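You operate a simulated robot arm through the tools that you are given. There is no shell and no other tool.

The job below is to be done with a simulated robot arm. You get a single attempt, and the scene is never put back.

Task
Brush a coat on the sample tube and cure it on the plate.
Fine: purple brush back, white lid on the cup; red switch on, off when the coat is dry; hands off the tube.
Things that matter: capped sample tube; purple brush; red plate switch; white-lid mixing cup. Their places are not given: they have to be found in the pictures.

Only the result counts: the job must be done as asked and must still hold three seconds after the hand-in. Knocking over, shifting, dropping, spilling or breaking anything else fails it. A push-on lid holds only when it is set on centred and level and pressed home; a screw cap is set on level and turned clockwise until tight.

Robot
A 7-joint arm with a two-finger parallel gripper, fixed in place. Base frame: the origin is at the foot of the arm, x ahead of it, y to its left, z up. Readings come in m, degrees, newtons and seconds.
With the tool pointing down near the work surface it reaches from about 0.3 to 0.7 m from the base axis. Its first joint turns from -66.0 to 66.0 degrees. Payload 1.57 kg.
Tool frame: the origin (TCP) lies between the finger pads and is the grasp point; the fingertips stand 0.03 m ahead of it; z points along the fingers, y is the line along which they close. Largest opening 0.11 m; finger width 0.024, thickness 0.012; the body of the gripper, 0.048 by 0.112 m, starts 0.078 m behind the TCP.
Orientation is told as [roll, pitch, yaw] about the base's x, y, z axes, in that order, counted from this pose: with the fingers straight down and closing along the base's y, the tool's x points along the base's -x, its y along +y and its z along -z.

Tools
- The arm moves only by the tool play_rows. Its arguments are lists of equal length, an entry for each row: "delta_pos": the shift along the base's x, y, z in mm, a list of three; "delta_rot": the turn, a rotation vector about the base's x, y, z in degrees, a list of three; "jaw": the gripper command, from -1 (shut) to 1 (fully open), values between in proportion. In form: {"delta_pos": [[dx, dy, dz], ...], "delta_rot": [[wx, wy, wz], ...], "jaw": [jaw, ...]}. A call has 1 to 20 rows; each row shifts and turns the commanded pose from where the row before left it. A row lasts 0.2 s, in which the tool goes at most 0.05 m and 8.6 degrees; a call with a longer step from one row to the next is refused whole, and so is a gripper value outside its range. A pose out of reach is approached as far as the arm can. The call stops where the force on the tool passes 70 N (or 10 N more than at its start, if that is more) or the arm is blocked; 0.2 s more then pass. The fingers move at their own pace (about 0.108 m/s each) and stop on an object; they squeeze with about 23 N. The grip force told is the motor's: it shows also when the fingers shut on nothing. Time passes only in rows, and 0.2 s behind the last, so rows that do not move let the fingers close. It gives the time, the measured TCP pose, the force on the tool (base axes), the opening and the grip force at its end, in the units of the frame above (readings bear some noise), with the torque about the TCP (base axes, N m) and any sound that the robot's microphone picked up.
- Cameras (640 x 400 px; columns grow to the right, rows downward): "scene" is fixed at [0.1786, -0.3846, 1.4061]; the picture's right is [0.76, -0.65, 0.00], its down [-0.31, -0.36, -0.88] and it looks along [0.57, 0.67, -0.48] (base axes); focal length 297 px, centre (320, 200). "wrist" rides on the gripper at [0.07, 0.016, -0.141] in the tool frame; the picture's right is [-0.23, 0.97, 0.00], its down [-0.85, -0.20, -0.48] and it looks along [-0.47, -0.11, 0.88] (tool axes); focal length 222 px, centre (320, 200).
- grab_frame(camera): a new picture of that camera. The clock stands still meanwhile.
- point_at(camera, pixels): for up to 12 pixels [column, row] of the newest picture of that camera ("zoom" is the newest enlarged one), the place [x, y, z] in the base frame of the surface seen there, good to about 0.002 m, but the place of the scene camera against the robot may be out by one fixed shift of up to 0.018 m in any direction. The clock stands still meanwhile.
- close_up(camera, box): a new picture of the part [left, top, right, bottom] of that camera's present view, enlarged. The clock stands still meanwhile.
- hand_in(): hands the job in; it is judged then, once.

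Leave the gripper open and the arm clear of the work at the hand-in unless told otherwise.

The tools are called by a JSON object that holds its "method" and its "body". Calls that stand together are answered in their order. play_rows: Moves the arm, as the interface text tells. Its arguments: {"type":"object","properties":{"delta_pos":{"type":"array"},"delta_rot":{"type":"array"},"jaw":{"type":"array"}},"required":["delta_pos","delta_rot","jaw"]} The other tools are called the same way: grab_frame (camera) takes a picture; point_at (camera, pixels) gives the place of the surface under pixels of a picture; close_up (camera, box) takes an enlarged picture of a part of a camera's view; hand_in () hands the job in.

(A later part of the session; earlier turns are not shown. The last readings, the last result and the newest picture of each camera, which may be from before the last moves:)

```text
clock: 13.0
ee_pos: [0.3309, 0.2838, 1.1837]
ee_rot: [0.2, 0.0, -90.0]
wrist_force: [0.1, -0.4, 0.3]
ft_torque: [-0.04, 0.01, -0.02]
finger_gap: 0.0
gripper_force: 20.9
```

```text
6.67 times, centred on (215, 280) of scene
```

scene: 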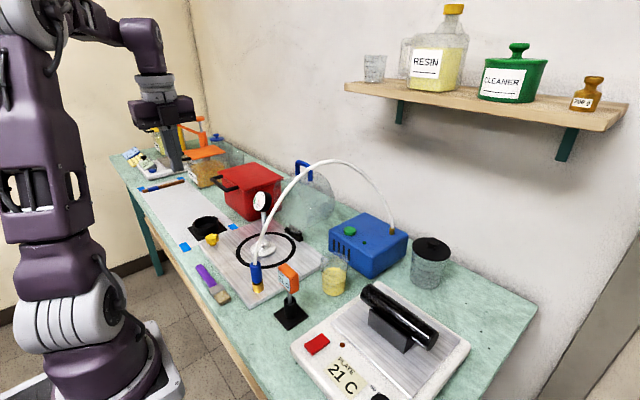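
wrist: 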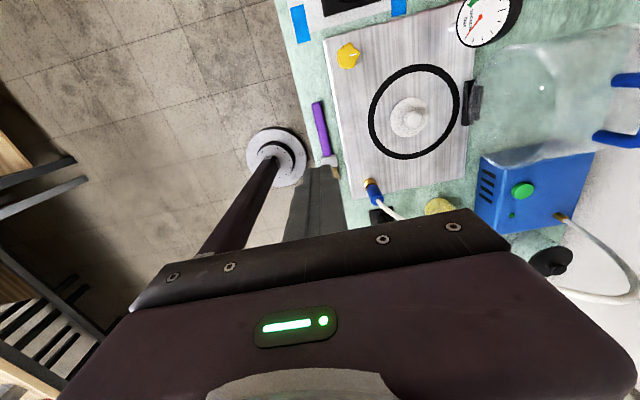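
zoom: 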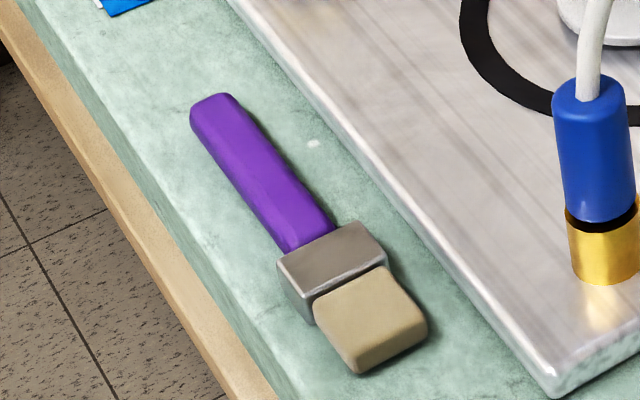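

The brush moved only about 1 scene pixel. I'll measure its new position.

{"method": "close_up", "body": {"camera": "wrist", "box": [300, 95, 350, 165]}}

{"method": "point_at", "body": {"camera": "wrist", "pixels": [[318, 104], [321, 120], [326, 145]]}}

```text
5.71 times, centred on (325, 130) of wrist
```

zoom: 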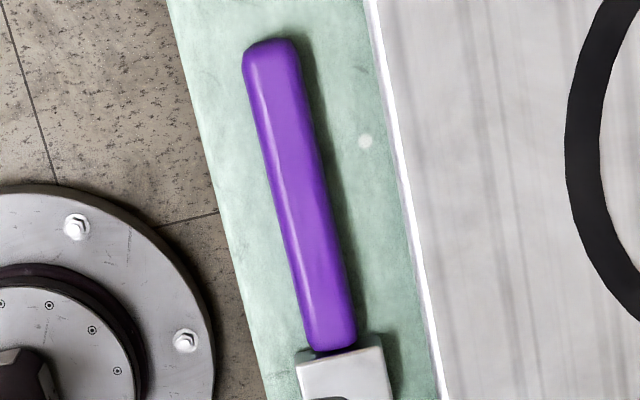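

```text
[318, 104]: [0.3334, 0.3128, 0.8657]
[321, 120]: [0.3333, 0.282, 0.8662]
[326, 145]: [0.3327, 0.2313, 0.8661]
```

{"method": "point_at", "body": {"camera": "zoom", "pixels": [[246, 70], [302, 70], [258, 130], [314, 130], [270, 190], [326, 190], [283, 250], [338, 250], [298, 320], [352, 310], [270, 40], [375, 200]]}}

```text
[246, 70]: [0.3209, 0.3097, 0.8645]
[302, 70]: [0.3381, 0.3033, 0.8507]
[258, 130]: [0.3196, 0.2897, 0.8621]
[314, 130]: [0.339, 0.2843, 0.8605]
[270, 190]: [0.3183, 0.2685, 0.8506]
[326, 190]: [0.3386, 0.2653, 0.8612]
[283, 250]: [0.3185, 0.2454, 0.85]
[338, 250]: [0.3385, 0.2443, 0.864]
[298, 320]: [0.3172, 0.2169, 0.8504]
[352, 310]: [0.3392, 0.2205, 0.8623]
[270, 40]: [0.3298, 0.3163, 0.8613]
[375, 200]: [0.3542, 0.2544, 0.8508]
```

The handle's centre line is now x≈0.3295 with its end at y≈0.317. I'll open to 0.034 m, go back down and grip lower this time, with the tips almost touching the bench, feeling for contact.

{"method": "play_rows", "body": {"delta_pos": [[-1.5, -6, 0], [0, 0, -45], [0, 0, -45], [0, 0, -45], [0, 0, -45], [0, 0, -45], [0, 0, -45], [0, 0, -25], [0, 0, -4], [0, 0, 0]], "delta_rot": [[0, 0, 0], [0, 0, 0], [0, 0, 0], [0, 0, 0], [0, 0, 0], [0, 0, 0], [0, 0, 0], [0, 0, 0], [0, 0, 0], [0, 0, 0]], "jaw": [-0.38, -0.38, -0.38, -0.38, -0.38, -0.38, -0.38, -0.38, -0.38, -0.38]}}

{"method": "close_up", "body": {"camera": "wrist", "box": [240, 110, 420, 250]}}

```text
clock: 15.2
ee_pos: [0.3282, 0.2767, 0.8861]
ee_rot: [0.3, 0.0, -90.0]
wrist_force: [0.0, 1.2, -0.5]
ft_torque: [-0.04, -0.01, 0.01]
finger_gap: 0.0343
gripper_force: 0.0
```

```text
2.86 times, centred on (330, 180) of wrist
```

zoom: 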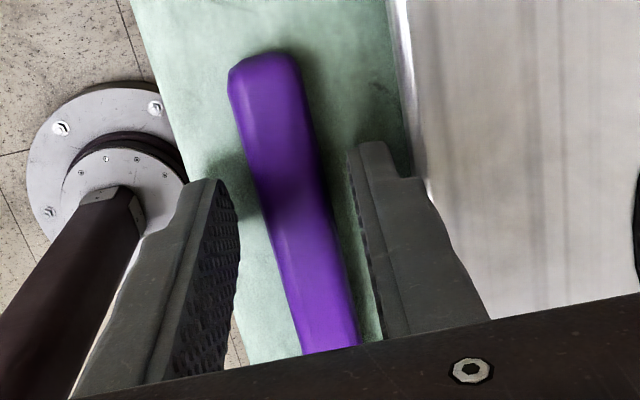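

The z is 0.886 and there's no contact. I'll lower in small steps to about 0.881.

{"method": "play_rows", "body": {"delta_pos": [[0.7, 0, -2], [0, 0, -1.5], [0, 0, -1], [0, 0, 0]], "delta_rot": [[0, 0, 0], [0, 0, 0], [0, 0, 0], [0, 0, 0]], "jaw": [-0.38, -0.38, -0.38, -0.38]}}

```text
clock: 16.2
ee_pos: [0.3307, 0.2768, 0.8813]
ee_rot: [0.2, -0.1, -90.1]
wrist_force: [0.4, 0.6, 0.2]
ft_torque: [-0.01, 0.02, -0.01]
finger_gap: 0.0341
gripper_force: 0.0
```

The tips are about 1 mm above the bench with no force. I'll close, then lift slowly and watch the gap.

{"method": "play_rows", "body": {"delta_pos": [[0, 0, 0], [0, 0, 0], [0, 0, 0], [0, 0, 0]], "delta_rot": [[0, 0, 0], [0, 0, 0], [0, 0, 0], [0, 0, 0]], "jaw": [-0.55, -0.7, -1, -1]}}

{"method": "play_rows", "body": {"delta_pos": [[0, 0, 2], [0, 0, 3], [0, 0, 4], [0, 0, 5], [0, 0, 0]], "delta_rot": [[0, 0, 0], [0, 0, 0], [0, 0, 0], [0, 0, 0], [0, 0, 0]], "jaw": [-1, -1, -1, -1, -1]}}

{"method": "grab_frame", "body": {"camera": "wrist"}}

{"method": "close_up", "body": {"camera": "scene", "box": [160, 210, 270, 320]}}

```text
clock: 17.2
ee_pos: [0.3301, 0.2777, 0.881]
ee_rot: [0.2, 0.1, -90.0]
wrist_force: [-0.2, 0.2, 0.9]
ft_torque: [0.0, 0.0, 0.02]
finger_gap: 0.0188
gripper_force: 23.1
```

```text
clock: 18.4
ee_pos: [0.3297, 0.2781, 0.896]
ee_rot: [0.2, 0.0, -90.0]
wrist_force: [-0.3, -0.2, -0.4]
ft_torque: [0.02, 0.0, -0.01]
finger_gap: 0.0189
gripper_force: 23.6
```

```text
taken
```

wrist: 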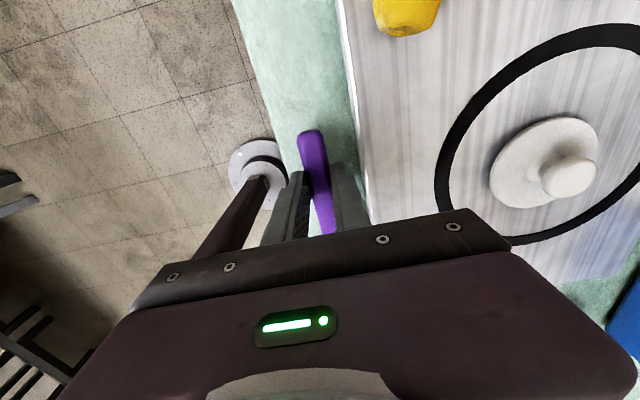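

```text
3.64 times, centred on (215, 265) of scene
```

zoom: 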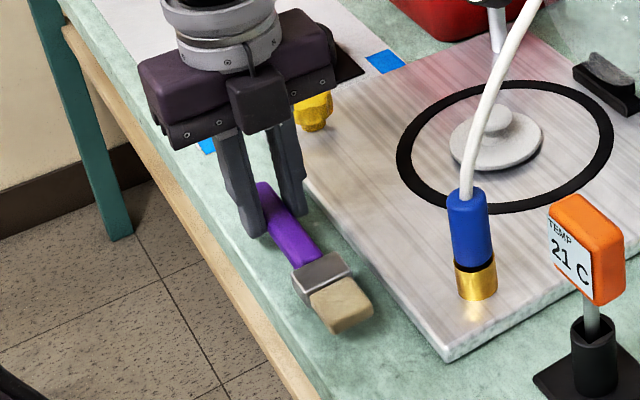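

The gap holds at 0.0189. I'll check that the brush is really off the bench and how it sits in the fingers.

{"method": "point_at", "body": {"camera": "wrist", "pixels": [[310, 134], [314, 155], [320, 190], [326, 225]]}}

{"method": "point_at", "body": {"camera": "zoom", "pixels": [[325, 270], [345, 300], [285, 220], [310, 250], [330, 325]]}}

```text
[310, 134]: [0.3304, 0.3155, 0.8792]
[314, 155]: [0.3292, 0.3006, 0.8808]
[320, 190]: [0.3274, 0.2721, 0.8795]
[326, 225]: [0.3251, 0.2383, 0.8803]
```

```text
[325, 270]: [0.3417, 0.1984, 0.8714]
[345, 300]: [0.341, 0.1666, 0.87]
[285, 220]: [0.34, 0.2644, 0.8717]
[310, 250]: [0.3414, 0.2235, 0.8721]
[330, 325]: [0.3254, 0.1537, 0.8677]
```

The brush is held level, its top 16 mm below the TCP. I'll lift it slowly to z≈1.19.

{"method": "play_rows", "body": {"delta_pos": [[0, 0, 8], [0, 0, 14], [0, 0, 20], [0, 0, 25], [0, 0, 30], [0, 0, 30], [0, 0, 30], [0, 0, 30], [0, 0, 30], [0, 0, 30], [0, 0, 25], [0, 0, 15], [0, 0, 8], [0, 0, 0]], "delta_rot": [[0, 0, 0], [0, 0, 0], [0, 0, 0], [0, 0, 0], [0, 0, 0], [0, 0, 0], [0, 0, 0], [0, 0, 0], [0, 0, 0], [0, 0, 0], [0, 0, 0], [0, 0, 0], [0, 0, 0], [0, 0, 0]], "jaw": [-1, -1, -1, -1, -1, -1, -1, -1, -1, -1, -1, -1, -1, -1]}}

{"method": "grab_frame", "body": {"camera": "wrist"}}

{"method": "grab_frame", "body": {"camera": "scene"}}

```text
clock: 21.4
ee_pos: [0.3306, 0.2795, 1.191]
ee_rot: [0.2, 0.0, -90.0]
wrist_force: [0.1, -0.3, -0.5]
ft_torque: [0.04, -0.01, 0.01]
finger_gap: 0.0191
gripper_force: 23.5
```

```text
taken
```

wrist: 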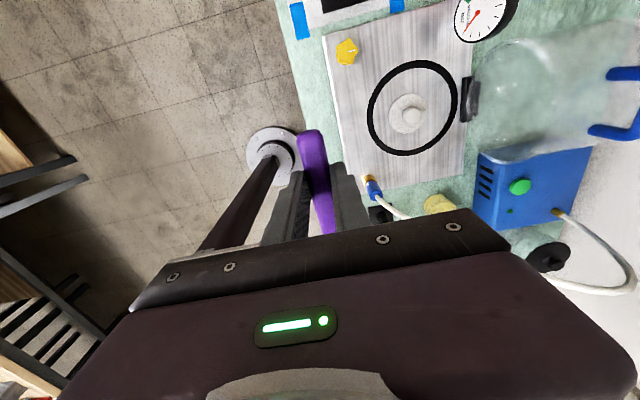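

```text
taken
```

scene: 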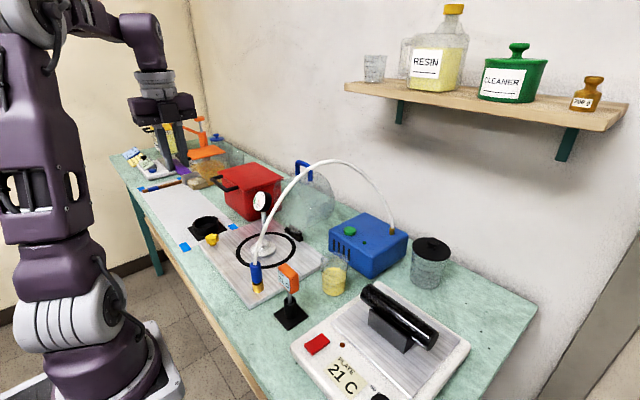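

The brush is held firmly. I'll carry it in front of the bench equipment towards (0.44, -0.14), keeping high and clear of the hose.

{"method": "play_rows", "body": {"delta_pos": [[0, -20, 10], [0, -35, 10], [0, -40, 10], [0, -40, 0], [0, -40, 0], [0, -40, 0], [0, -40, 0], [5, -40, 0], [15, -40, 0], [25, -40, 0], [30, -30, 0], [25, -15, 0], [10, 0, 0], [0, 0, 0]], "delta_rot": [[0, 0, 0], [0, 0, 0], [0, 0, 0], [0, 0, 0], [0, 0, 0], [0, 0, 0], [0, 0, 0], [0, 0, 0], [0, 0, 0], [0, 0, 0], [0, 0, 0], [0, 0, 0], [0, 0, 0], [0, 0, 0]], "jaw": [-1, -1, -1, -1, -1, -1, -1, -1, -1, -1, -1, -1, -1, -1]}}

```text
clock: 24.4
ee_pos: [0.4398, -0.142, 1.2194]
ee_rot: [0.2, -0.1, -90.0]
wrist_force: [-0.2, 0.2, 0.6]
ft_torque: [0.0, -0.01, -0.01]
finger_gap: 0.0191
gripper_force: 23.2
```

Now I'll tilt the hand 75° about base x, in 9 rows, so the bristles point down.

{"method": "play_rows", "body": {"delta_pos": [[0, 0, 0], [0, 0, 0], [0, 0, 0], [0, 0, 0], [0, 0, 0], [0, 0, 0], [0, 0, 0], [0, 0, 0], [0, 0, 0], [0, 0, 0], [0, 0, 0]], "delta_rot": [[6, 0, 0], [8, 0, 0], [8, 0, 0], [8, 0, 0], [8, 0, 0], [8, 0, 0], [8, 0, 0], [8, 0, 0], [8, 0, 0], [5, 0, 0], [0, 0, 0]], "jaw": [-1, -1, -1, -1, -1, -1, -1, -1, -1, -1, -1]}}

{"method": "grab_frame", "body": {"camera": "scene"}}

{"method": "grab_frame", "body": {"camera": "wrist"}}

```text
clock: 26.8
ee_pos: [0.4404, -0.1403, 1.2195]
ee_rot: [0.1, 75.0, -90.1]
wrist_force: [-0.4, -1.1, -0.3]
ft_torque: [-0.01, 0.04, -0.01]
finger_gap: 0.0186
gripper_force: 22.4
```

```text
taken
```

scene: 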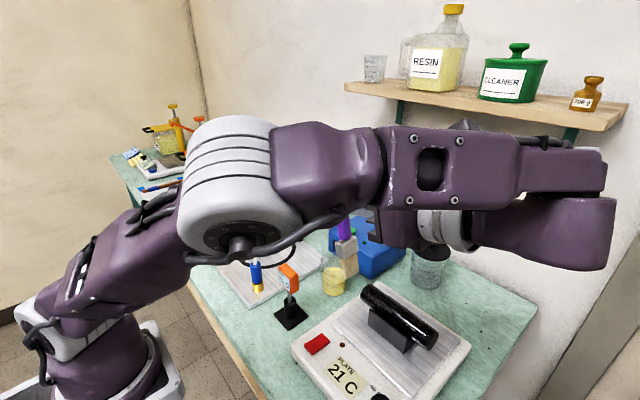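

```text
taken
```

wrist: 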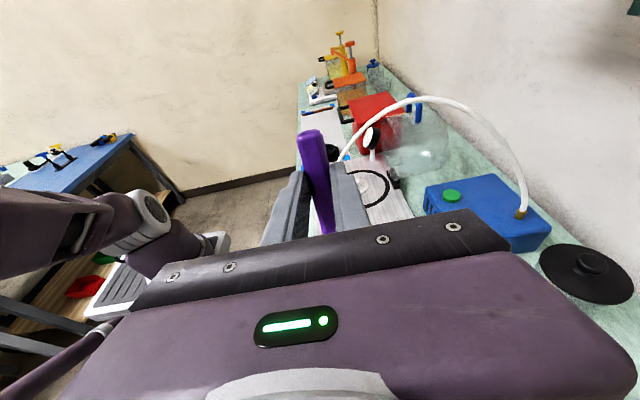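

The tilt reached 75°. Now I'll turn the hand -55° about the vertical so it points outward and to the left and comes in between the thermometer and the tube.

{"method": "play_rows", "body": {"delta_pos": [[0, 0, 0], [5, 0, 0], [10, 0, 0], [10, 0, 0], [10, 0, 0], [10, 0, 0], [5, 0, 0], [0, 0, 0], [0, 0, 0]], "delta_rot": [[0, 0, -6], [0, 0, -8], [0, 0, -8], [0, 0, -8], [0, 0, -8], [0, 0, -8], [0, 0, -6], [0, 0, -3], [0, 0, 0]], "jaw": [-1, -1, -1, -1, -1, -1, -1, -1, -1]}}

{"method": "grab_frame", "body": {"camera": "scene"}}

{"method": "grab_frame", "body": {"camera": "wrist"}}

```text
clock: 28.8
ee_pos: [0.4893, -0.1422, 1.2205]
ee_rot: [0.1, 75.0, -145.2]
wrist_force: [0.4, 0.5, 0.2]
ft_torque: [-0.01, 0.0, -0.01]
finger_gap: 0.0187
gripper_force: 23.1
```

```text
taken
```

scene: 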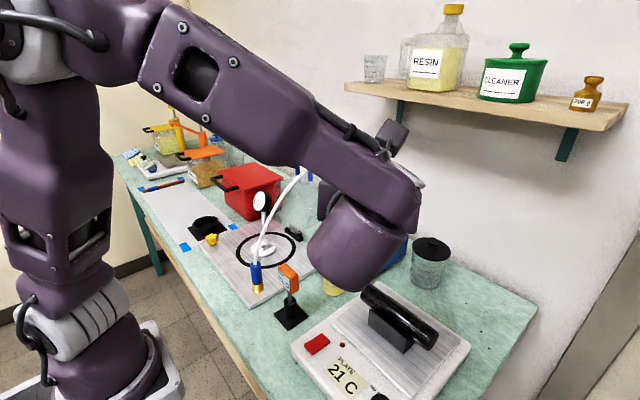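

```text
taken
```

wrist: 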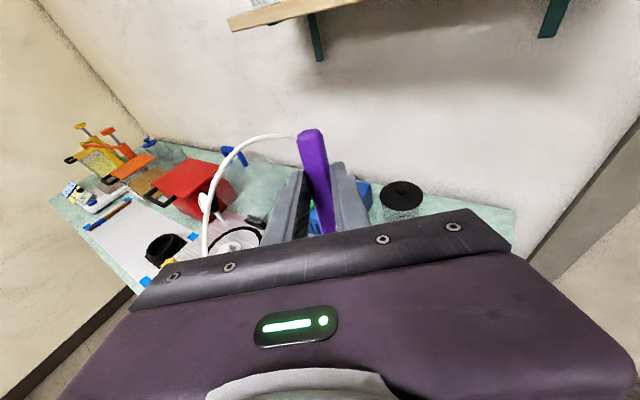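

The pose was reached. Before going low I want to know how far the wrist drum at about (345,285) hangs below the hand axis.

{"method": "point_at", "body": {"camera": "scene", "pixels": [[340, 288], [355, 286], [320, 265], [350, 250], [395, 245], [415, 215], [330, 210], [405, 190]]}}

{"method": "close_up", "body": {"camera": "scene", "box": [270, 150, 450, 320]}}

```text
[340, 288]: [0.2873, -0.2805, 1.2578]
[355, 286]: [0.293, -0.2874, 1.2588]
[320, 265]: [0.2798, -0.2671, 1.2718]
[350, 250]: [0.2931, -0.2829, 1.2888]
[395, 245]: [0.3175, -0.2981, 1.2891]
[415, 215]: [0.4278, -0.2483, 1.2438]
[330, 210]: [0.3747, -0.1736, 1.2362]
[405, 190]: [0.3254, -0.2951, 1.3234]
```

```text
2.35 times, centred on (360, 235) of scene
```

zoom: 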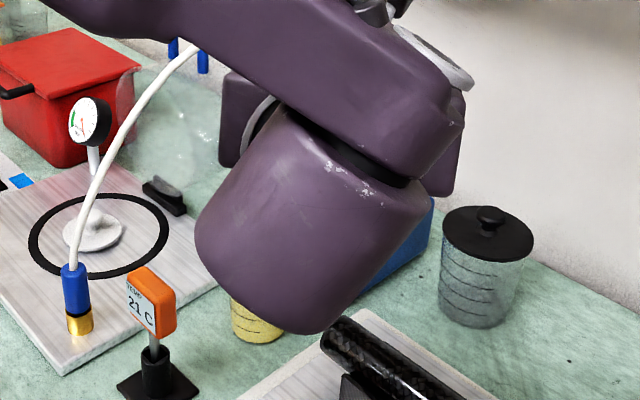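

The wrist drum stays well above everything, even 0.2 m lower. I'll approach the cup in two stages: first to about (0.53,-0.04,1.16), then look.

{"method": "play_rows", "body": {"delta_pos": [[10, 20, -10], [10, 28, -17], [10, 28, -17], [10, 26, -16], [0, 0, 0]], "delta_rot": [[0, 0, 0], [0, 0, 0], [0, 0, 0], [0, 0, 0], [0, 0, 0]], "jaw": [-1, -1, -1, -1, -1]}}

{"method": "grab_frame", "body": {"camera": "scene"}}

{"method": "grab_frame", "body": {"camera": "wrist"}}

```text
clock: 30.0
ee_pos: [0.5313, -0.04, 1.1602]
ee_rot: [0.2, 75.0, -145.1]
wrist_force: [0.7, 0.0, -0.3]
ft_torque: [0.0, -0.01, -0.01]
finger_gap: 0.019
gripper_force: 23.1
```

```text
taken
```

scene: 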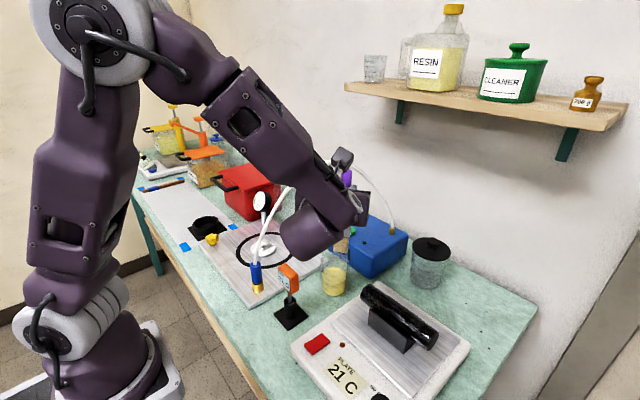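

```text
taken
```

wrist: 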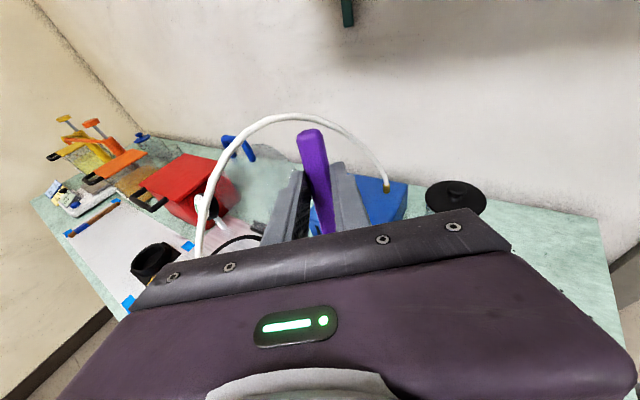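

The hand is clear of the hose. I'll go down to tip z≈0.97 and move over the cup, then check alignment before dipping.

{"method": "play_rows", "body": {"delta_pos": [[6, 8, -26], [6, 8, -26], [9, 13, 0], [9, 14, 0], [8.7, 13, 0], [0, 0, 0]], "delta_rot": [[0, 0, 0], [0, 0, 0], [0, 0, 0], [0, 0, 0], [0, 0, 0], [0, 0, 0]], "jaw": [-1, -1, -1, -1, -1, -1]}}

{"method": "close_up", "body": {"camera": "scene", "box": [280, 160, 420, 310]}}

{"method": "grab_frame", "body": {"camera": "wrist"}}

```text
clock: 31.4
ee_pos: [0.5697, 0.0162, 1.1077]
ee_rot: [0.2, 75.0, -145.1]
wrist_force: [-0.6, 0.0, -0.1]
ft_torque: [0.01, 0.02, 0.0]
finger_gap: 0.0189
gripper_force: 22.5
```

```text
2.67 times, centred on (350, 235) of scene
```

zoom: 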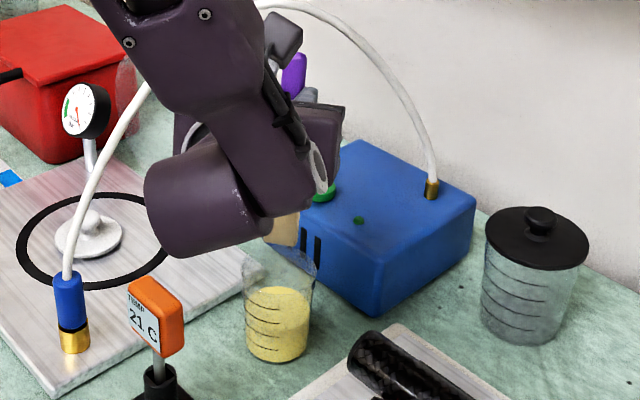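

```text
taken
```

wrist: 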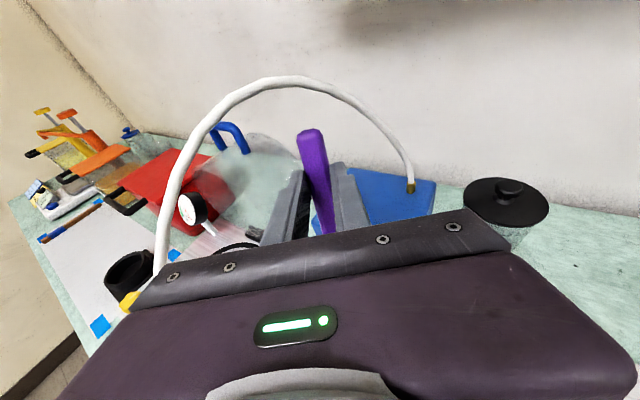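

The bristles at zoom (283,232) are right above the cup's mouth at (280,262). I'll enlarge and measure the bristles against the cup in the same camera.

{"method": "close_up", "body": {"camera": "scene", "box": [355, 225, 415, 300]}}

{"method": "close_up", "body": {"camera": "scene", "box": [360, 230, 408, 300]}}

```text
5.33 times, centred on (385, 262) of scene
```

zoom: 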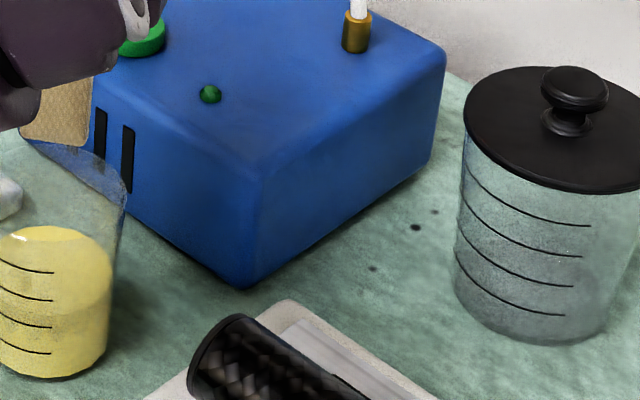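

```text
5.71 times, centred on (384, 265) of scene
```

zoom: 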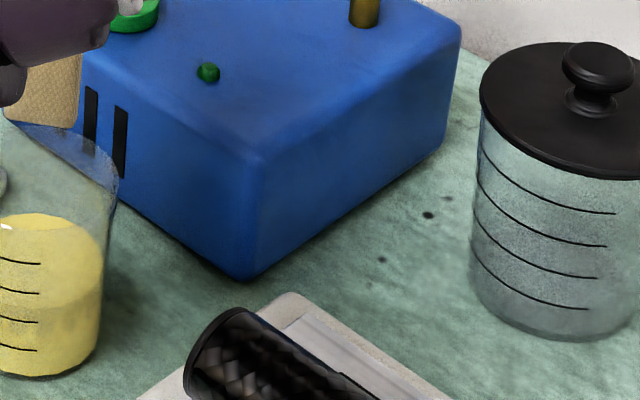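

I aimed the box too far right, so I'll centre it on the cup near pixel (340,255).

{"method": "close_up", "body": {"camera": "scene", "box": [300, 220, 380, 300]}}

{"method": "point_at", "body": {"camera": "scene", "pixels": [[340, 243], [345, 243], [349, 251], [338, 249], [352, 243], [334, 290], [350, 270]]}}

```text
5.00 times, centred on (340, 260) of scene
```

zoom: 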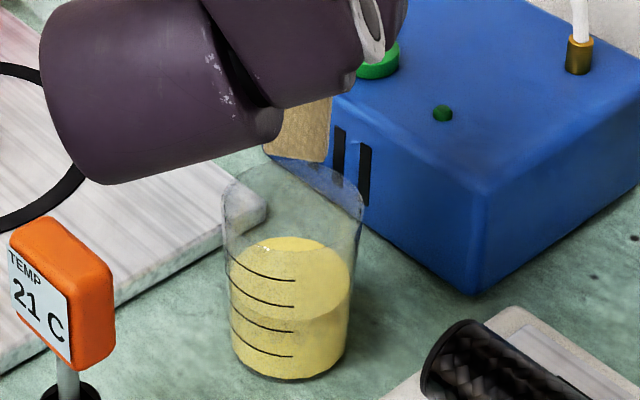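

```text
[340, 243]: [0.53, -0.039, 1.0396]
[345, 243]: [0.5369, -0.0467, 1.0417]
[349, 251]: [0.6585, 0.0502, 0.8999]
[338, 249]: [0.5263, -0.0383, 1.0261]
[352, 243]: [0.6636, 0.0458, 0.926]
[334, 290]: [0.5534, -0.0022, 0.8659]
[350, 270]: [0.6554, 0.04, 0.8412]
```

The bristle tip is where I computed it, about 32 mm above the rim and over the mouth. I'll lower slowly into the cup in small steps while watching the force.

{"method": "play_rows", "body": {"delta_pos": [[0, 0, -10], [0, 0, -12], [0, 0, -12], [0, 0, -12], [0, 0, 0]], "delta_rot": [[0, 0, 0], [0, 0, 0], [0, 0, 0], [0, 0, 0], [0, 0, 0]], "jaw": [-1, -1, -1, -1, -1]}}

{"method": "grab_frame", "body": {"camera": "scene"}}

{"method": "close_up", "body": {"camera": "scene", "box": [300, 220, 380, 300]}}

```text
clock: 32.6
ee_pos: [0.5687, 0.0165, 1.0621]
ee_rot: [0.1, 75.0, -145.1]
wrist_force: [0.6, -0.2, 0.5]
ft_torque: [0.0, 0.0, -0.03]
finger_gap: 0.0189
gripper_force: 23.2
```

```text
taken
```

scene: 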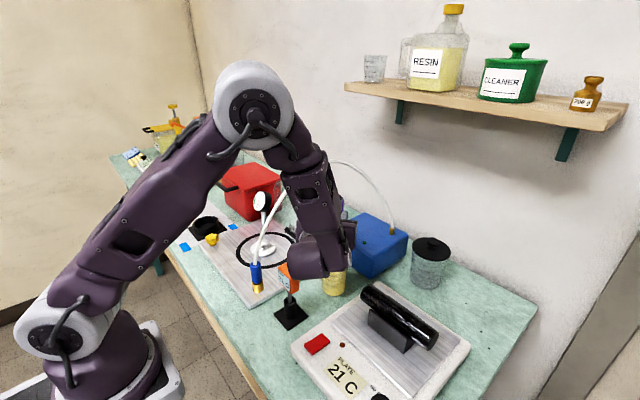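

```text
5.00 times, centred on (340, 260) of scene
```

zoom: 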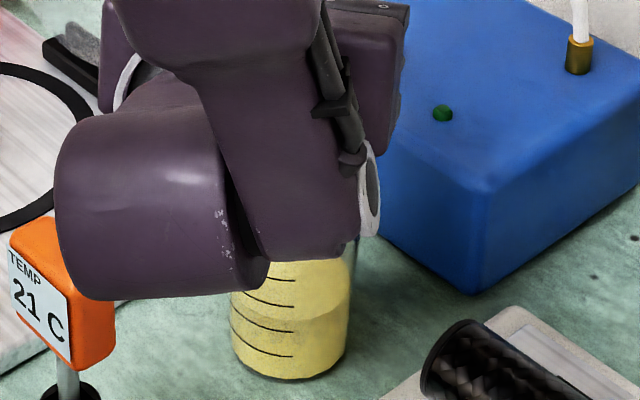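

There's no force, and the arm now hides the mouth. I'll check the drum's clearance to the thermometer head (top 0.99) before going down 5 cm more.

{"method": "point_at", "body": {"camera": "scene", "pixels": [[310, 277], [300, 275], [320, 275], [291, 262], [345, 268]]}}

```text
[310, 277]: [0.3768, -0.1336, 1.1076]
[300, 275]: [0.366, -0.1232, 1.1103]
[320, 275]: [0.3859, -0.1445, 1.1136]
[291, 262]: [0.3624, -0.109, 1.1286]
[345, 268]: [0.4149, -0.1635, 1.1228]
```

The drum bottom sits at ≈1.115 and will end at about 1.06, clear of everything. I'll continue down to tip z≈0.873, inside the liquid (level 0.8945).

{"method": "play_rows", "body": {"delta_pos": [[0, 0, -10], [0, 0, -12], [0, 0, -12], [0, 0, -12], [0, 0, -9], [0, 0, 0], [0, 0, 0]], "delta_rot": [[0, 0, 0], [0, 0, 0], [0, 0, 0], [0, 0, 0], [0, 0, 0], [0, 0, 0], [0, 0, 0]], "jaw": [-1, -1, -1, -1, -1, -1, -1]}}

{"method": "grab_frame", "body": {"camera": "scene"}}

{"method": "close_up", "body": {"camera": "scene", "box": [300, 220, 380, 300]}}

{"method": "grab_frame", "body": {"camera": "wrist"}}

```text
clock: 34.2
ee_pos: [0.568, 0.0164, 1.0086]
ee_rot: [0.2, 75.1, -145.1]
wrist_force: [0.7, 0.0, 0.3]
ft_torque: [0.01, 0.0, -0.01]
finger_gap: 0.0188
gripper_force: 23.2
```

```text
taken
```

scene: 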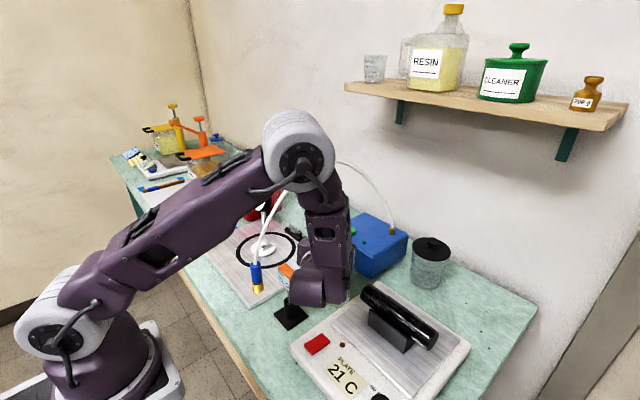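

```text
5.00 times, centred on (340, 260) of scene
```

zoom: 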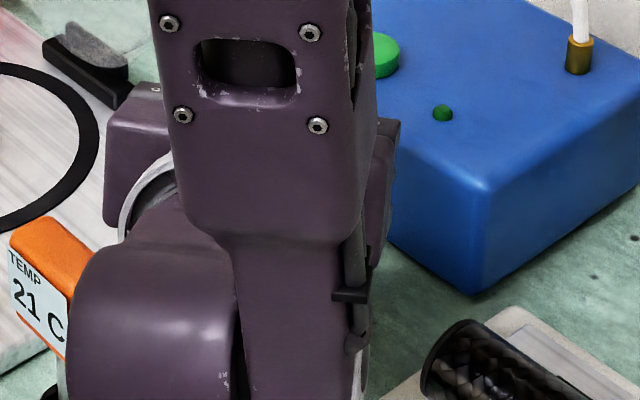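

```text
taken
```

wrist: 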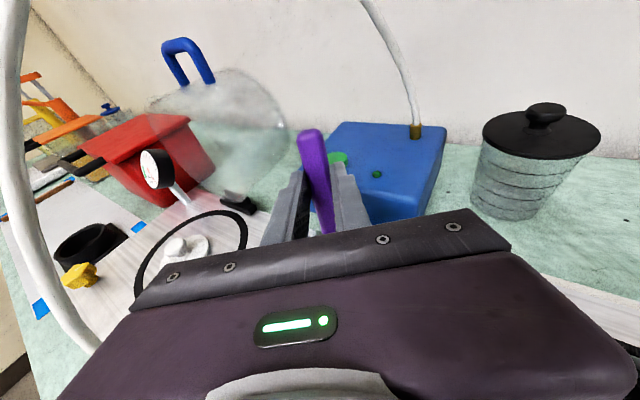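

The brush is in the liquid with no side force. I'll hold a second, raise it slowly straight up, and let it drain above the cup.

{"method": "play_rows", "body": {"delta_pos": [[0, 0, -2], [0, 0, 0], [0, 0, 0], [0, 0, 0], [0, 0, 5], [0, 0, 10], [0, 0, 10], [0, 0, 10], [0, 0, 12], [0, 0, 12], [0, 0, 12], [0, 0, 12], [0, 0, 12], [0, 0, 10], [0, 0, 0], [0, 0, 0], [0, 0, 0], [0, 0, 0]], "delta_rot": [[0, 0, 0], [0, 0, 0], [0, 0, 0], [0, 0, 0], [0, 0, 0], [0, 0, 0], [0, 0, 0], [0, 0, 0], [0, 0, 0], [0, 0, 0], [0, 0, 0], [0, 0, 0], [0, 0, 0], [0, 0, 0], [0, 0, 0], [0, 0, 0], [0, 0, 0], [0, 0, 0]], "jaw": [-1, -1, -1, -1, -1, -1, -1, -1, -1, -1, -1, -1, -1, -1, -1, -1, -1, -1]}}

{"method": "grab_frame", "body": {"camera": "scene"}}

{"method": "close_up", "body": {"camera": "scene", "box": [300, 220, 380, 300]}}

```text
clock: 38.0
ee_pos: [0.5693, 0.0155, 1.1105]
ee_rot: [0.2, 75.1, -145.0]
wrist_force: [-0.3, -0.1, -1.3]
ft_torque: [0.0, -0.01, 0.02]
finger_gap: 0.0189
gripper_force: 22.8
```

```text
taken
```

scene: 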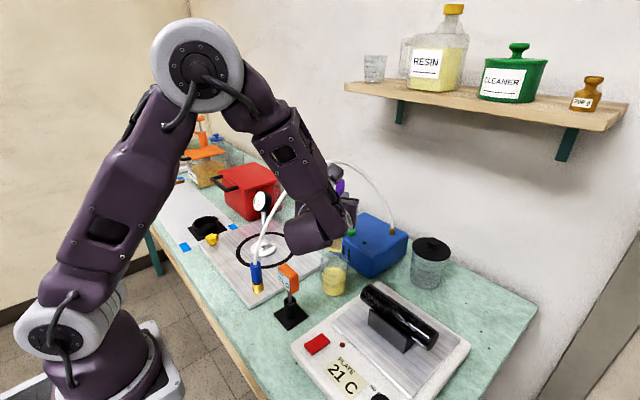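

```text
5.00 times, centred on (340, 260) of scene
```

zoom: 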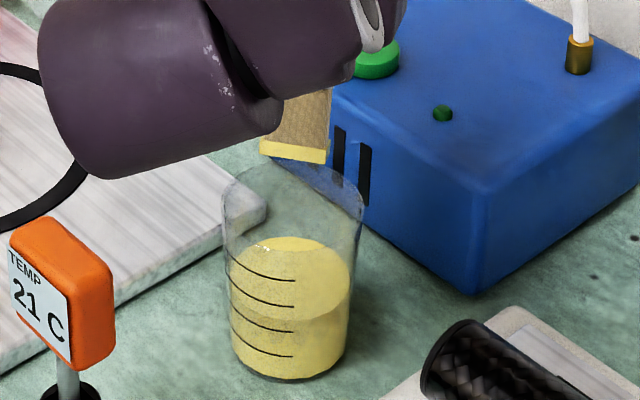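

The bristles now carry a yellow wet band at the tip and nothing is dripping. I'll lift a bit and move over the tube's near end, tip above (0.549,-0.115), keeping the hand far above the tube.

{"method": "play_rows", "body": {"delta_pos": [[0, 0, 12], [0, 0, 10], [-2, -20, 0], [-2, -25, 0], [-2, -25, 0], [-2, -25, 0], [-2.5, -20, 0], [0, -9, 0], [0, 0, 0]], "delta_rot": [[0, 0, 0], [0, 0, 0], [0, 0, 0], [0, 0, 0], [0, 0, 0], [0, 0, 0], [0, 0, 0], [0, 0, 0], [0, 0, 0]], "jaw": [-1, -1, -1, -1, -1, -1, -1, -1, -1]}}

{"method": "grab_frame", "body": {"camera": "scene"}}

{"method": "close_up", "body": {"camera": "scene", "box": [310, 220, 450, 370]}}

```text
clock: 40.0
ee_pos: [0.5571, -0.108, 1.1323]
ee_rot: [0.1, 75.0, -145.1]
wrist_force: [0.3, -0.2, -0.5]
ft_torque: [-0.01, 0.01, 0.04]
finger_gap: 0.0189
gripper_force: 22.8
```

```text
taken
```

scene: 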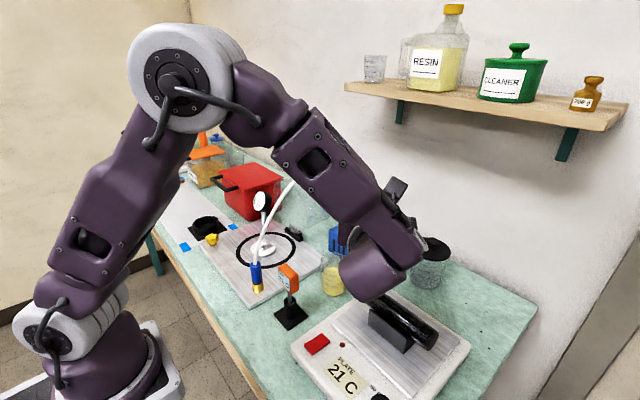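

```text
2.67 times, centred on (380, 295) of scene
```

zoom: 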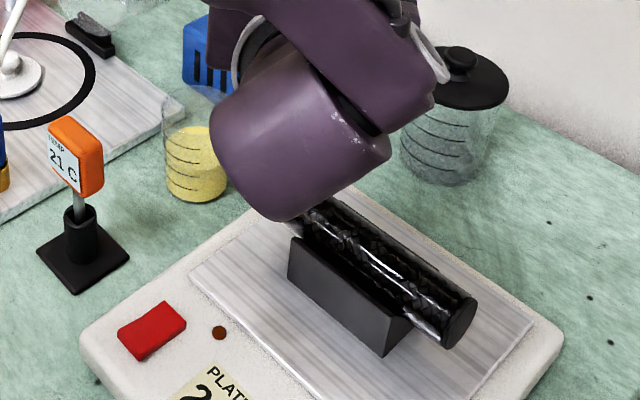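

The scene view of the near end is blocked by the wrist, so I'll go by position and force. I'll lower the tip to about 3 mm above the tube top, then feel for contact.

{"method": "play_rows", "body": {"delta_pos": [[0, 0, -12], [0, 0, -12], [0, 0, -8], [0, 0, -3], [0, 0, 0]], "delta_rot": [[0, 0, 0], [0, 0, 0], [0, 0, 0], [0, 0, 0], [0, 0, 0]], "jaw": [-1, -1, -1, -1, -1]}}

{"method": "play_rows", "body": {"delta_pos": [[0, 0, -1.5], [0, 0, -1.5], [0, 0, 0]], "delta_rot": [[0, 0, 0], [0, 0, 0], [0, 0, 0]], "jaw": [-1, -1, -1]}}

```text
clock: 41.2
ee_pos: [0.5587, -0.1079, 1.0971]
ee_rot: [0.0, 75.0, -145.1]
wrist_force: [-0.2, -0.1, -0.3]
ft_torque: [-0.01, -0.03, 0.0]
finger_gap: 0.0187
gripper_force: 22.9
```

```text
clock: 42.0
ee_pos: [0.5585, -0.1092, 1.0937]
ee_rot: [0.2, 75.0, -145.1]
wrist_force: [0.3, -0.8, 0.2]
ft_torque: [0.0, -0.01, 0.0]
finger_gap: 0.0186
gripper_force: 23.1
```

No contact yet at tip z≈0.960. Two more millimetres.

{"method": "play_rows", "body": {"delta_pos": [[0, 0, -1], [0, 0, -1], [0, 0, 0]], "delta_rot": [[0, 0, 0], [0, 0, 0], [0, 0, 0]], "jaw": [-1, -1, -1]}}

{"method": "close_up", "body": {"camera": "scene", "box": [340, 270, 460, 370]}}

```text
clock: 42.8
ee_pos: [0.5577, -0.1091, 1.092]
ee_rot: [0.0, 75.0, -145.0]
wrist_force: [-0.3, 0.1, 0.4]
ft_torque: [0.0, 0.03, 0.02]
finger_gap: 0.0188
gripper_force: 22.9
```

```text
4.00 times, centred on (400, 320) of scene
```

zoom: 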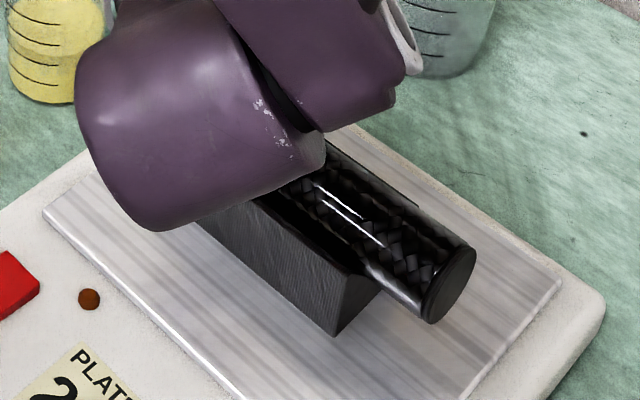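

Still no force. I'll lower another 2 mm in half-millimetre steps.

{"method": "play_rows", "body": {"delta_pos": [[0, 0, -0.7], [0, 0, -0.7], [0, 0, -0.6], [0, 0, 0]], "delta_rot": [[0, 0, 0], [0, 0, 0], [0, 0, 0], [0, 0, 0]], "jaw": [-1, -1, -1, -1]}}

```text
clock: 43.8
ee_pos: [0.5585, -0.1079, 1.0913]
ee_rot: [0.1, 75.1, -145.0]
wrist_force: [2.7, 3.7, 9.8]
ft_torque: [0.49, -0.31, 0.03]
finger_gap: 0.0191
gripper_force: 23.2
```

Contact at about 10 N, which is a bit firm. I'll ease up by 0.8 mm for a light touch.

{"method": "play_rows", "body": {"delta_pos": [[0, 0, 0.5], [0, 0, 0.3], [0, 0, 0]], "delta_rot": [[0, 0, 0], [0, 0, 0], [0, 0, 0]], "jaw": [-1, -1, -1]}}

```text
clock: 44.6
ee_pos: [0.5565, -0.108, 1.0909]
ee_rot: [0.0, 74.9, -145.1]
wrist_force: [0.1, 1.4, 4.0]
ft_torque: [0.16, 0.02, 0.01]
finger_gap: 0.0189
gripper_force: 22.8
```

The touch is now about 4 N. I'll ease 0.2 mm more and make a slow trial stroke of 40 mm toward -y, then look.

{"method": "play_rows", "body": {"delta_pos": [[0, 0, 0.2], [0, -3, 0], [0, -6, 0], [0, -6, 0], [0, -7, 0], [0, -7, 0], [0, -7, 0], [0, -4, 0], [0, 0, 0]], "delta_rot": [[0, 0, 0], [0, 0, 0], [0, 0, 0], [0, 0, 0], [0, 0, 0], [0, 0, 0], [0, 0, 0], [0, 0, 0], [0, 0, 0]], "jaw": [-1, -1, -1, -1, -1, -1, -1, -1, -1]}}

{"method": "grab_frame", "body": {"camera": "scene"}}

{"method": "close_up", "body": {"camera": "scene", "box": [330, 250, 470, 370]}}

{"method": "grab_frame", "body": {"camera": "wrist"}}

```text
clock: 46.6
ee_pos: [0.5584, -0.148, 1.092]
ee_rot: [0.3, 75.0, -144.9]
wrist_force: [0.2, 3.9, 12.7]
ft_torque: [0.45, -0.04, 0.02]
finger_gap: 0.0189
gripper_force: 23.2
```

```text
taken
```

scene: 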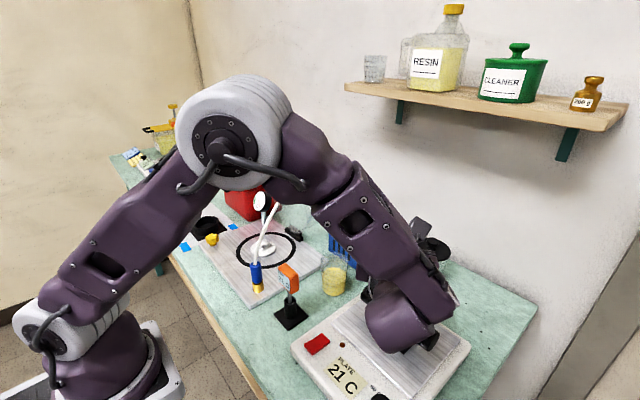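

```text
3.33 times, centred on (400, 310) of scene
```

zoom: 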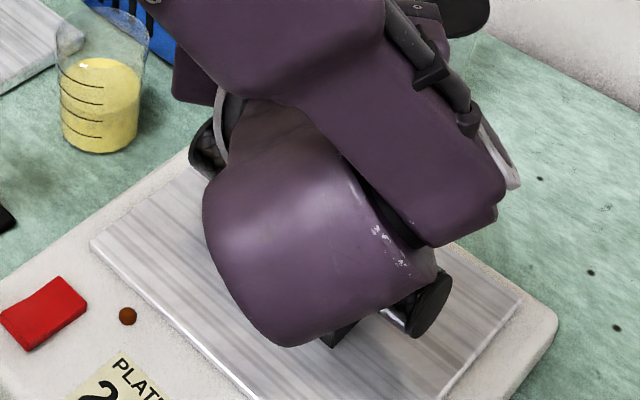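

```text
taken
```

wrist: 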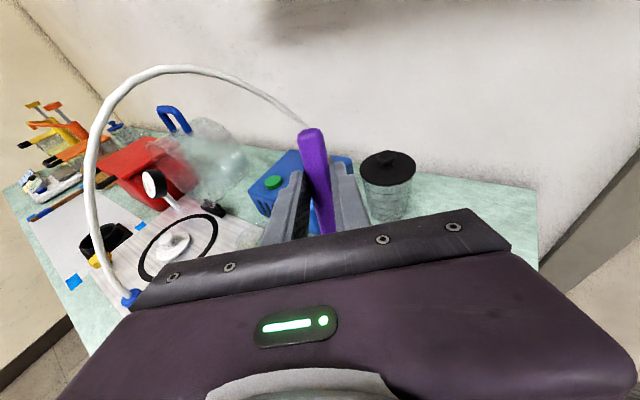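

The force rose to about 13 N, so I'll lift off. To see the tube better I'll raise the brush and swing the hand back to point along +y, which gets the wrist out of the camera's line.

{"method": "play_rows", "body": {"delta_pos": [[0, 0, 3], [0, 0, 12], [0, 0, 20], [0, 0, 25], [0, 0, 0], [0, 0, 0], [0, 0, 0], [0, 0, 0], [0, 0, 0], [0, 0, 0], [0, 0, 0], [0, 0, 0], [0, 0, 0]], "delta_rot": [[0, 0, 0], [0, 0, 0], [0, 0, 0], [0, 0, 0], [0, 0, 4], [0, 0, 8], [0, 0, 8], [0, 0, 8], [0, 0, 8], [0, 0, 8], [0, 0, 8], [0, 0, 3], [0, 0, 0]], "jaw": [-1, -1, -1, -1, -1, -1, -1, -1, -1, -1, -1, -1, -1]}}

{"method": "grab_frame", "body": {"camera": "scene"}}

{"method": "close_up", "body": {"camera": "scene", "box": [330, 250, 470, 370]}}

```text
clock: 49.4
ee_pos: [0.5512, -0.1303, 1.1418]
ee_rot: [-11.3, 75.5, -102.0]
wrist_force: [0.4, 0.2, -0.5]
ft_torque: [-0.03, -0.01, 0.0]
finger_gap: 0.019
gripper_force: 23.0
out of reach, approached as far as the arm can: row 11, 12
```

```text
taken
```

scene: 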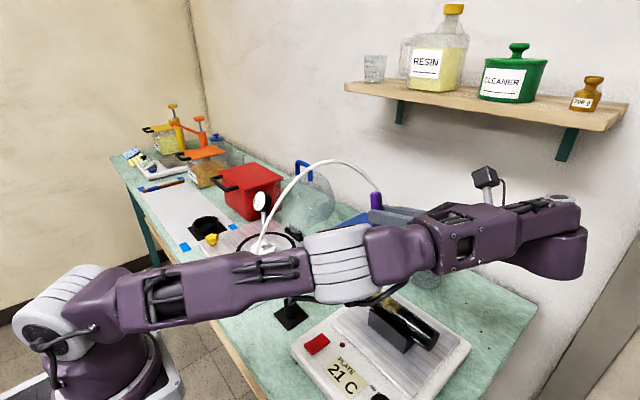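

```text
3.33 times, centred on (400, 310) of scene
```

zoom: 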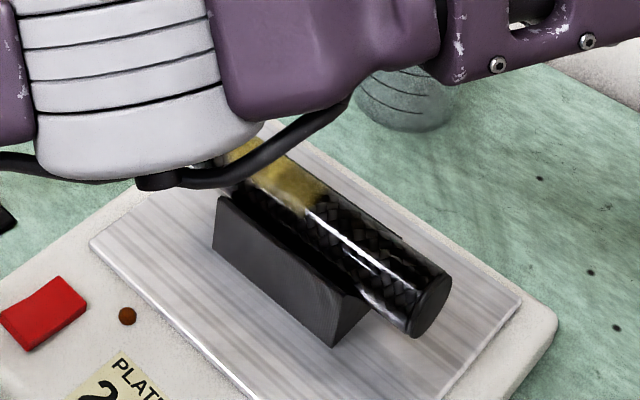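

A golden coat shows on the brushed part of the tube, so the method works. The last turn was out of reach, so I'll turn the hand back in small steps and check where the commanded pose stands.

{"method": "play_rows", "body": {"delta_pos": [[0, 0, 0], [0, 0, 0], [0, 0, 0], [0, 0, 0], [0, 0, 0]], "delta_rot": [[0, 0, -8], [0, 0, -8], [0, 0, -8], [0, 0, -6], [0, 0, 0]], "jaw": [-1, -1, -1, -1, -1]}}

{"method": "grab_frame", "body": {"camera": "scene"}}

{"method": "close_up", "body": {"camera": "scene", "box": [330, 220, 470, 370]}}

```text
clock: 50.6
ee_pos: [0.5557, -0.1402, 1.1476]
ee_rot: [0.0, 75.0, -120.2]
wrist_force: [-0.2, 0.1, -0.3]
ft_torque: [-0.03, 0.02, -0.04]
finger_gap: 0.0188
gripper_force: 22.7
```

```text
taken
```

scene: 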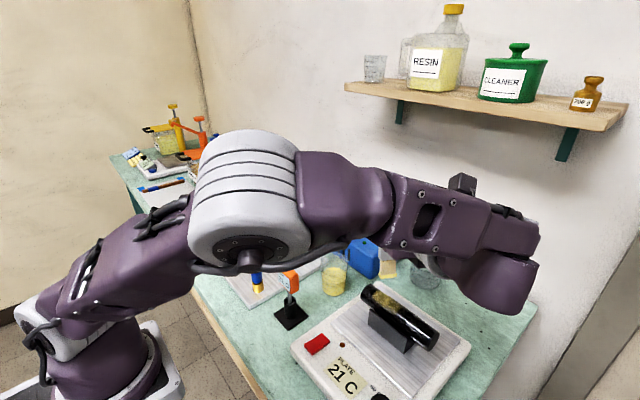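

```text
2.67 times, centred on (400, 295) of scene
```

zoom: 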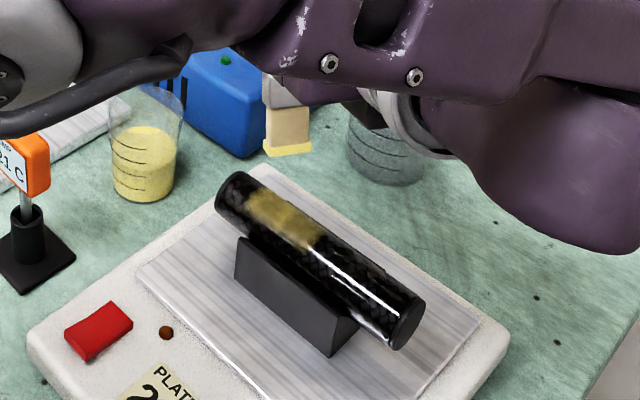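

This pose (yaw -120) gives a clear view: the coat patch covers about the cup-side third of the tube, and the bristles at zoom (288,140) are still wet. I'll lower here at tip y≈-0.15 and look for light contact.

{"method": "play_rows", "body": {"delta_pos": [[0, 0, -15], [0, 0, -15], [0, 0, -13], [0, 0, -8], [0, 0, -2], [0, 0, 0]], "delta_rot": [[0, 0, 0], [0, 0, 0], [0, 0, 0], [0, 0, 0], [0, 0, 0], [0, 0, 0]], "jaw": [-1, -1, -1, -1, -1, -1]}}

{"method": "close_up", "body": {"camera": "scene", "box": [350, 250, 450, 350]}}

```text
clock: 52.0
ee_pos: [0.5551, -0.1399, 1.0951]
ee_rot: [0.0, 75.1, -120.1]
wrist_force: [-0.1, -0.1, -0.2]
ft_torque: [0.01, 0.01, 0.0]
finger_gap: 0.0192
gripper_force: 23.5
```

```text
4.00 times, centred on (400, 300) of scene
```

zoom: 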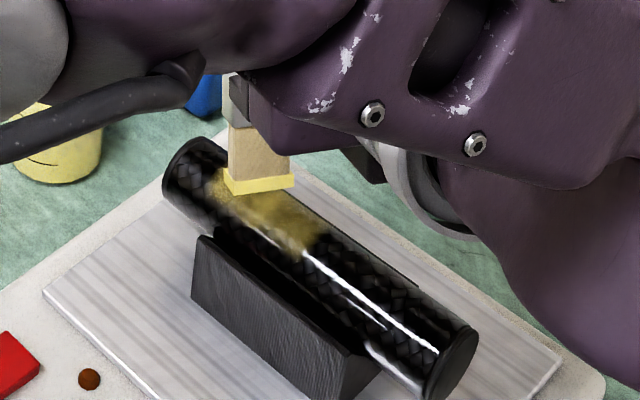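

Now I see it clearly: the brush hovers about 4 mm over the coated patch and the tube hasn't moved. I'll move to the tube's near end (tip y≈-0.108) and lower gently to contact.

{"method": "play_rows", "body": {"delta_pos": [[0, 14, 0], [0, 14, 0], [0, 14, 0], [0, 0, -1.5], [0, 0, -1], [0, 0, -0.5], [0, 0, 0]], "delta_rot": [[0, 0, 0], [0, 0, 0], [0, 0, 0], [0, 0, 0], [0, 0, 0], [0, 0, 0], [0, 0, 0]], "jaw": [-1, -1, -1, -1, -1, -1, -1]}}

{"method": "close_up", "body": {"camera": "scene", "box": [350, 250, 450, 350]}}

```text
clock: 53.6
ee_pos: [0.5553, -0.0979, 1.0919]
ee_rot: [0.1, 75.0, -120.0]
wrist_force: [-0.3, 0.9, 1.8]
ft_torque: [0.04, -0.05, -0.01]
finger_gap: 0.0191
gripper_force: 22.8
```

```text
4.00 times, centred on (400, 300) of scene
```

zoom: 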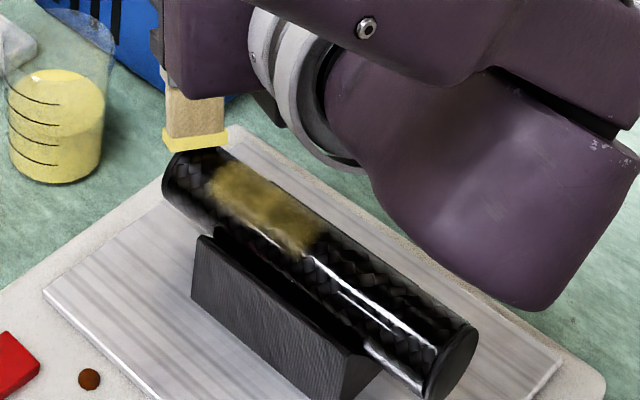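

Light contact (1.8 N) at the near end. I'll stroke slowly along -y with a tiny rise to keep the force low.

{"method": "play_rows", "body": {"delta_pos": [[0, -5, 0.05], [0, -6, 0.1], [0, -6, 0.1], [0, -6, 0.1], [0, -6, 0.1], [0, 0, 0]], "delta_rot": [[0, 0, 0], [0, 0, 0], [0, 0, 0], [0, 0, 0], [0, 0, 0], [0, 0, 0]], "jaw": [-1, -1, -1, -1, -1, -1]}}

{"method": "close_up", "body": {"camera": "scene", "box": [350, 250, 450, 350]}}

```text
clock: 55.0
ee_pos: [0.5546, -0.1266, 1.091]
ee_rot: [0.0, 75.0, -120.1]
wrist_force: [-0.5, 2.5, 6.4]
ft_torque: [0.21, -0.02, 0.01]
finger_gap: 0.0188
gripper_force: 23.2
```

```text
4.00 times, centred on (400, 300) of scene
```

zoom: 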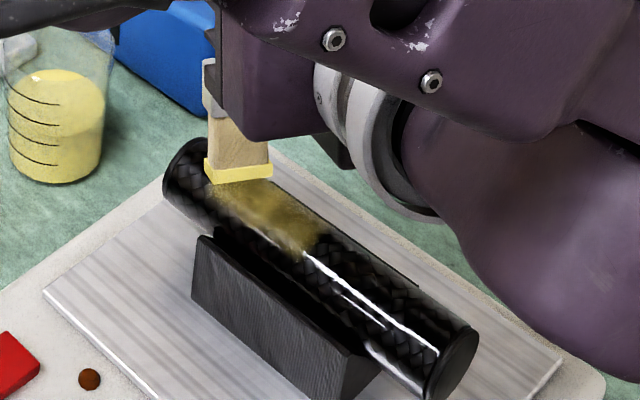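

The force is 6.4 N. I'll rise 0.3 mm and continue with a slightly larger slope to keep the force gentle.

{"method": "play_rows", "body": {"delta_pos": [[0, 0, 0.3], [0, -6, 0.18], [0, -6, 0.18], [0, -6, 0.18], [0, -6, 0.18], [0, -6, 0.18], [0, 0, 0]], "delta_rot": [[0, 0, 0], [0, 0, 0], [0, 0, 0], [0, 0, 0], [0, 0, 0], [0, 0, 0], [0, 0, 0]], "jaw": [-1, -1, -1, -1, -1, -1, -1]}}

{"method": "close_up", "body": {"camera": "scene", "box": [350, 250, 450, 350]}}

```text
clock: 56.6
ee_pos: [0.5554, -0.1567, 1.0918]
ee_rot: [0.2, 75.0, -120.0]
wrist_force: [0.7, -0.1, -0.6]
ft_torque: [0.03, -0.01, -0.02]
finger_gap: 0.0191
gripper_force: 22.8
```

```text
4.00 times, centred on (400, 300) of scene
```

zoom: 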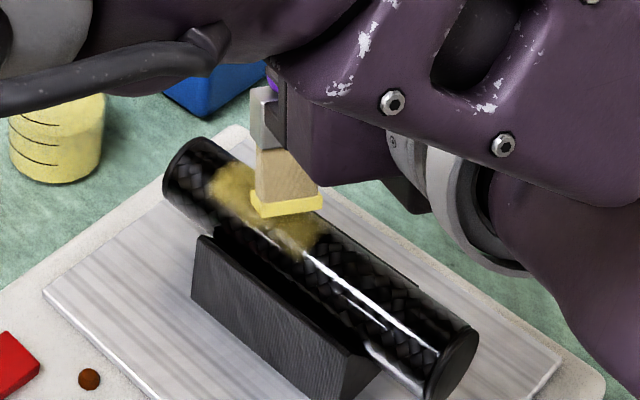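

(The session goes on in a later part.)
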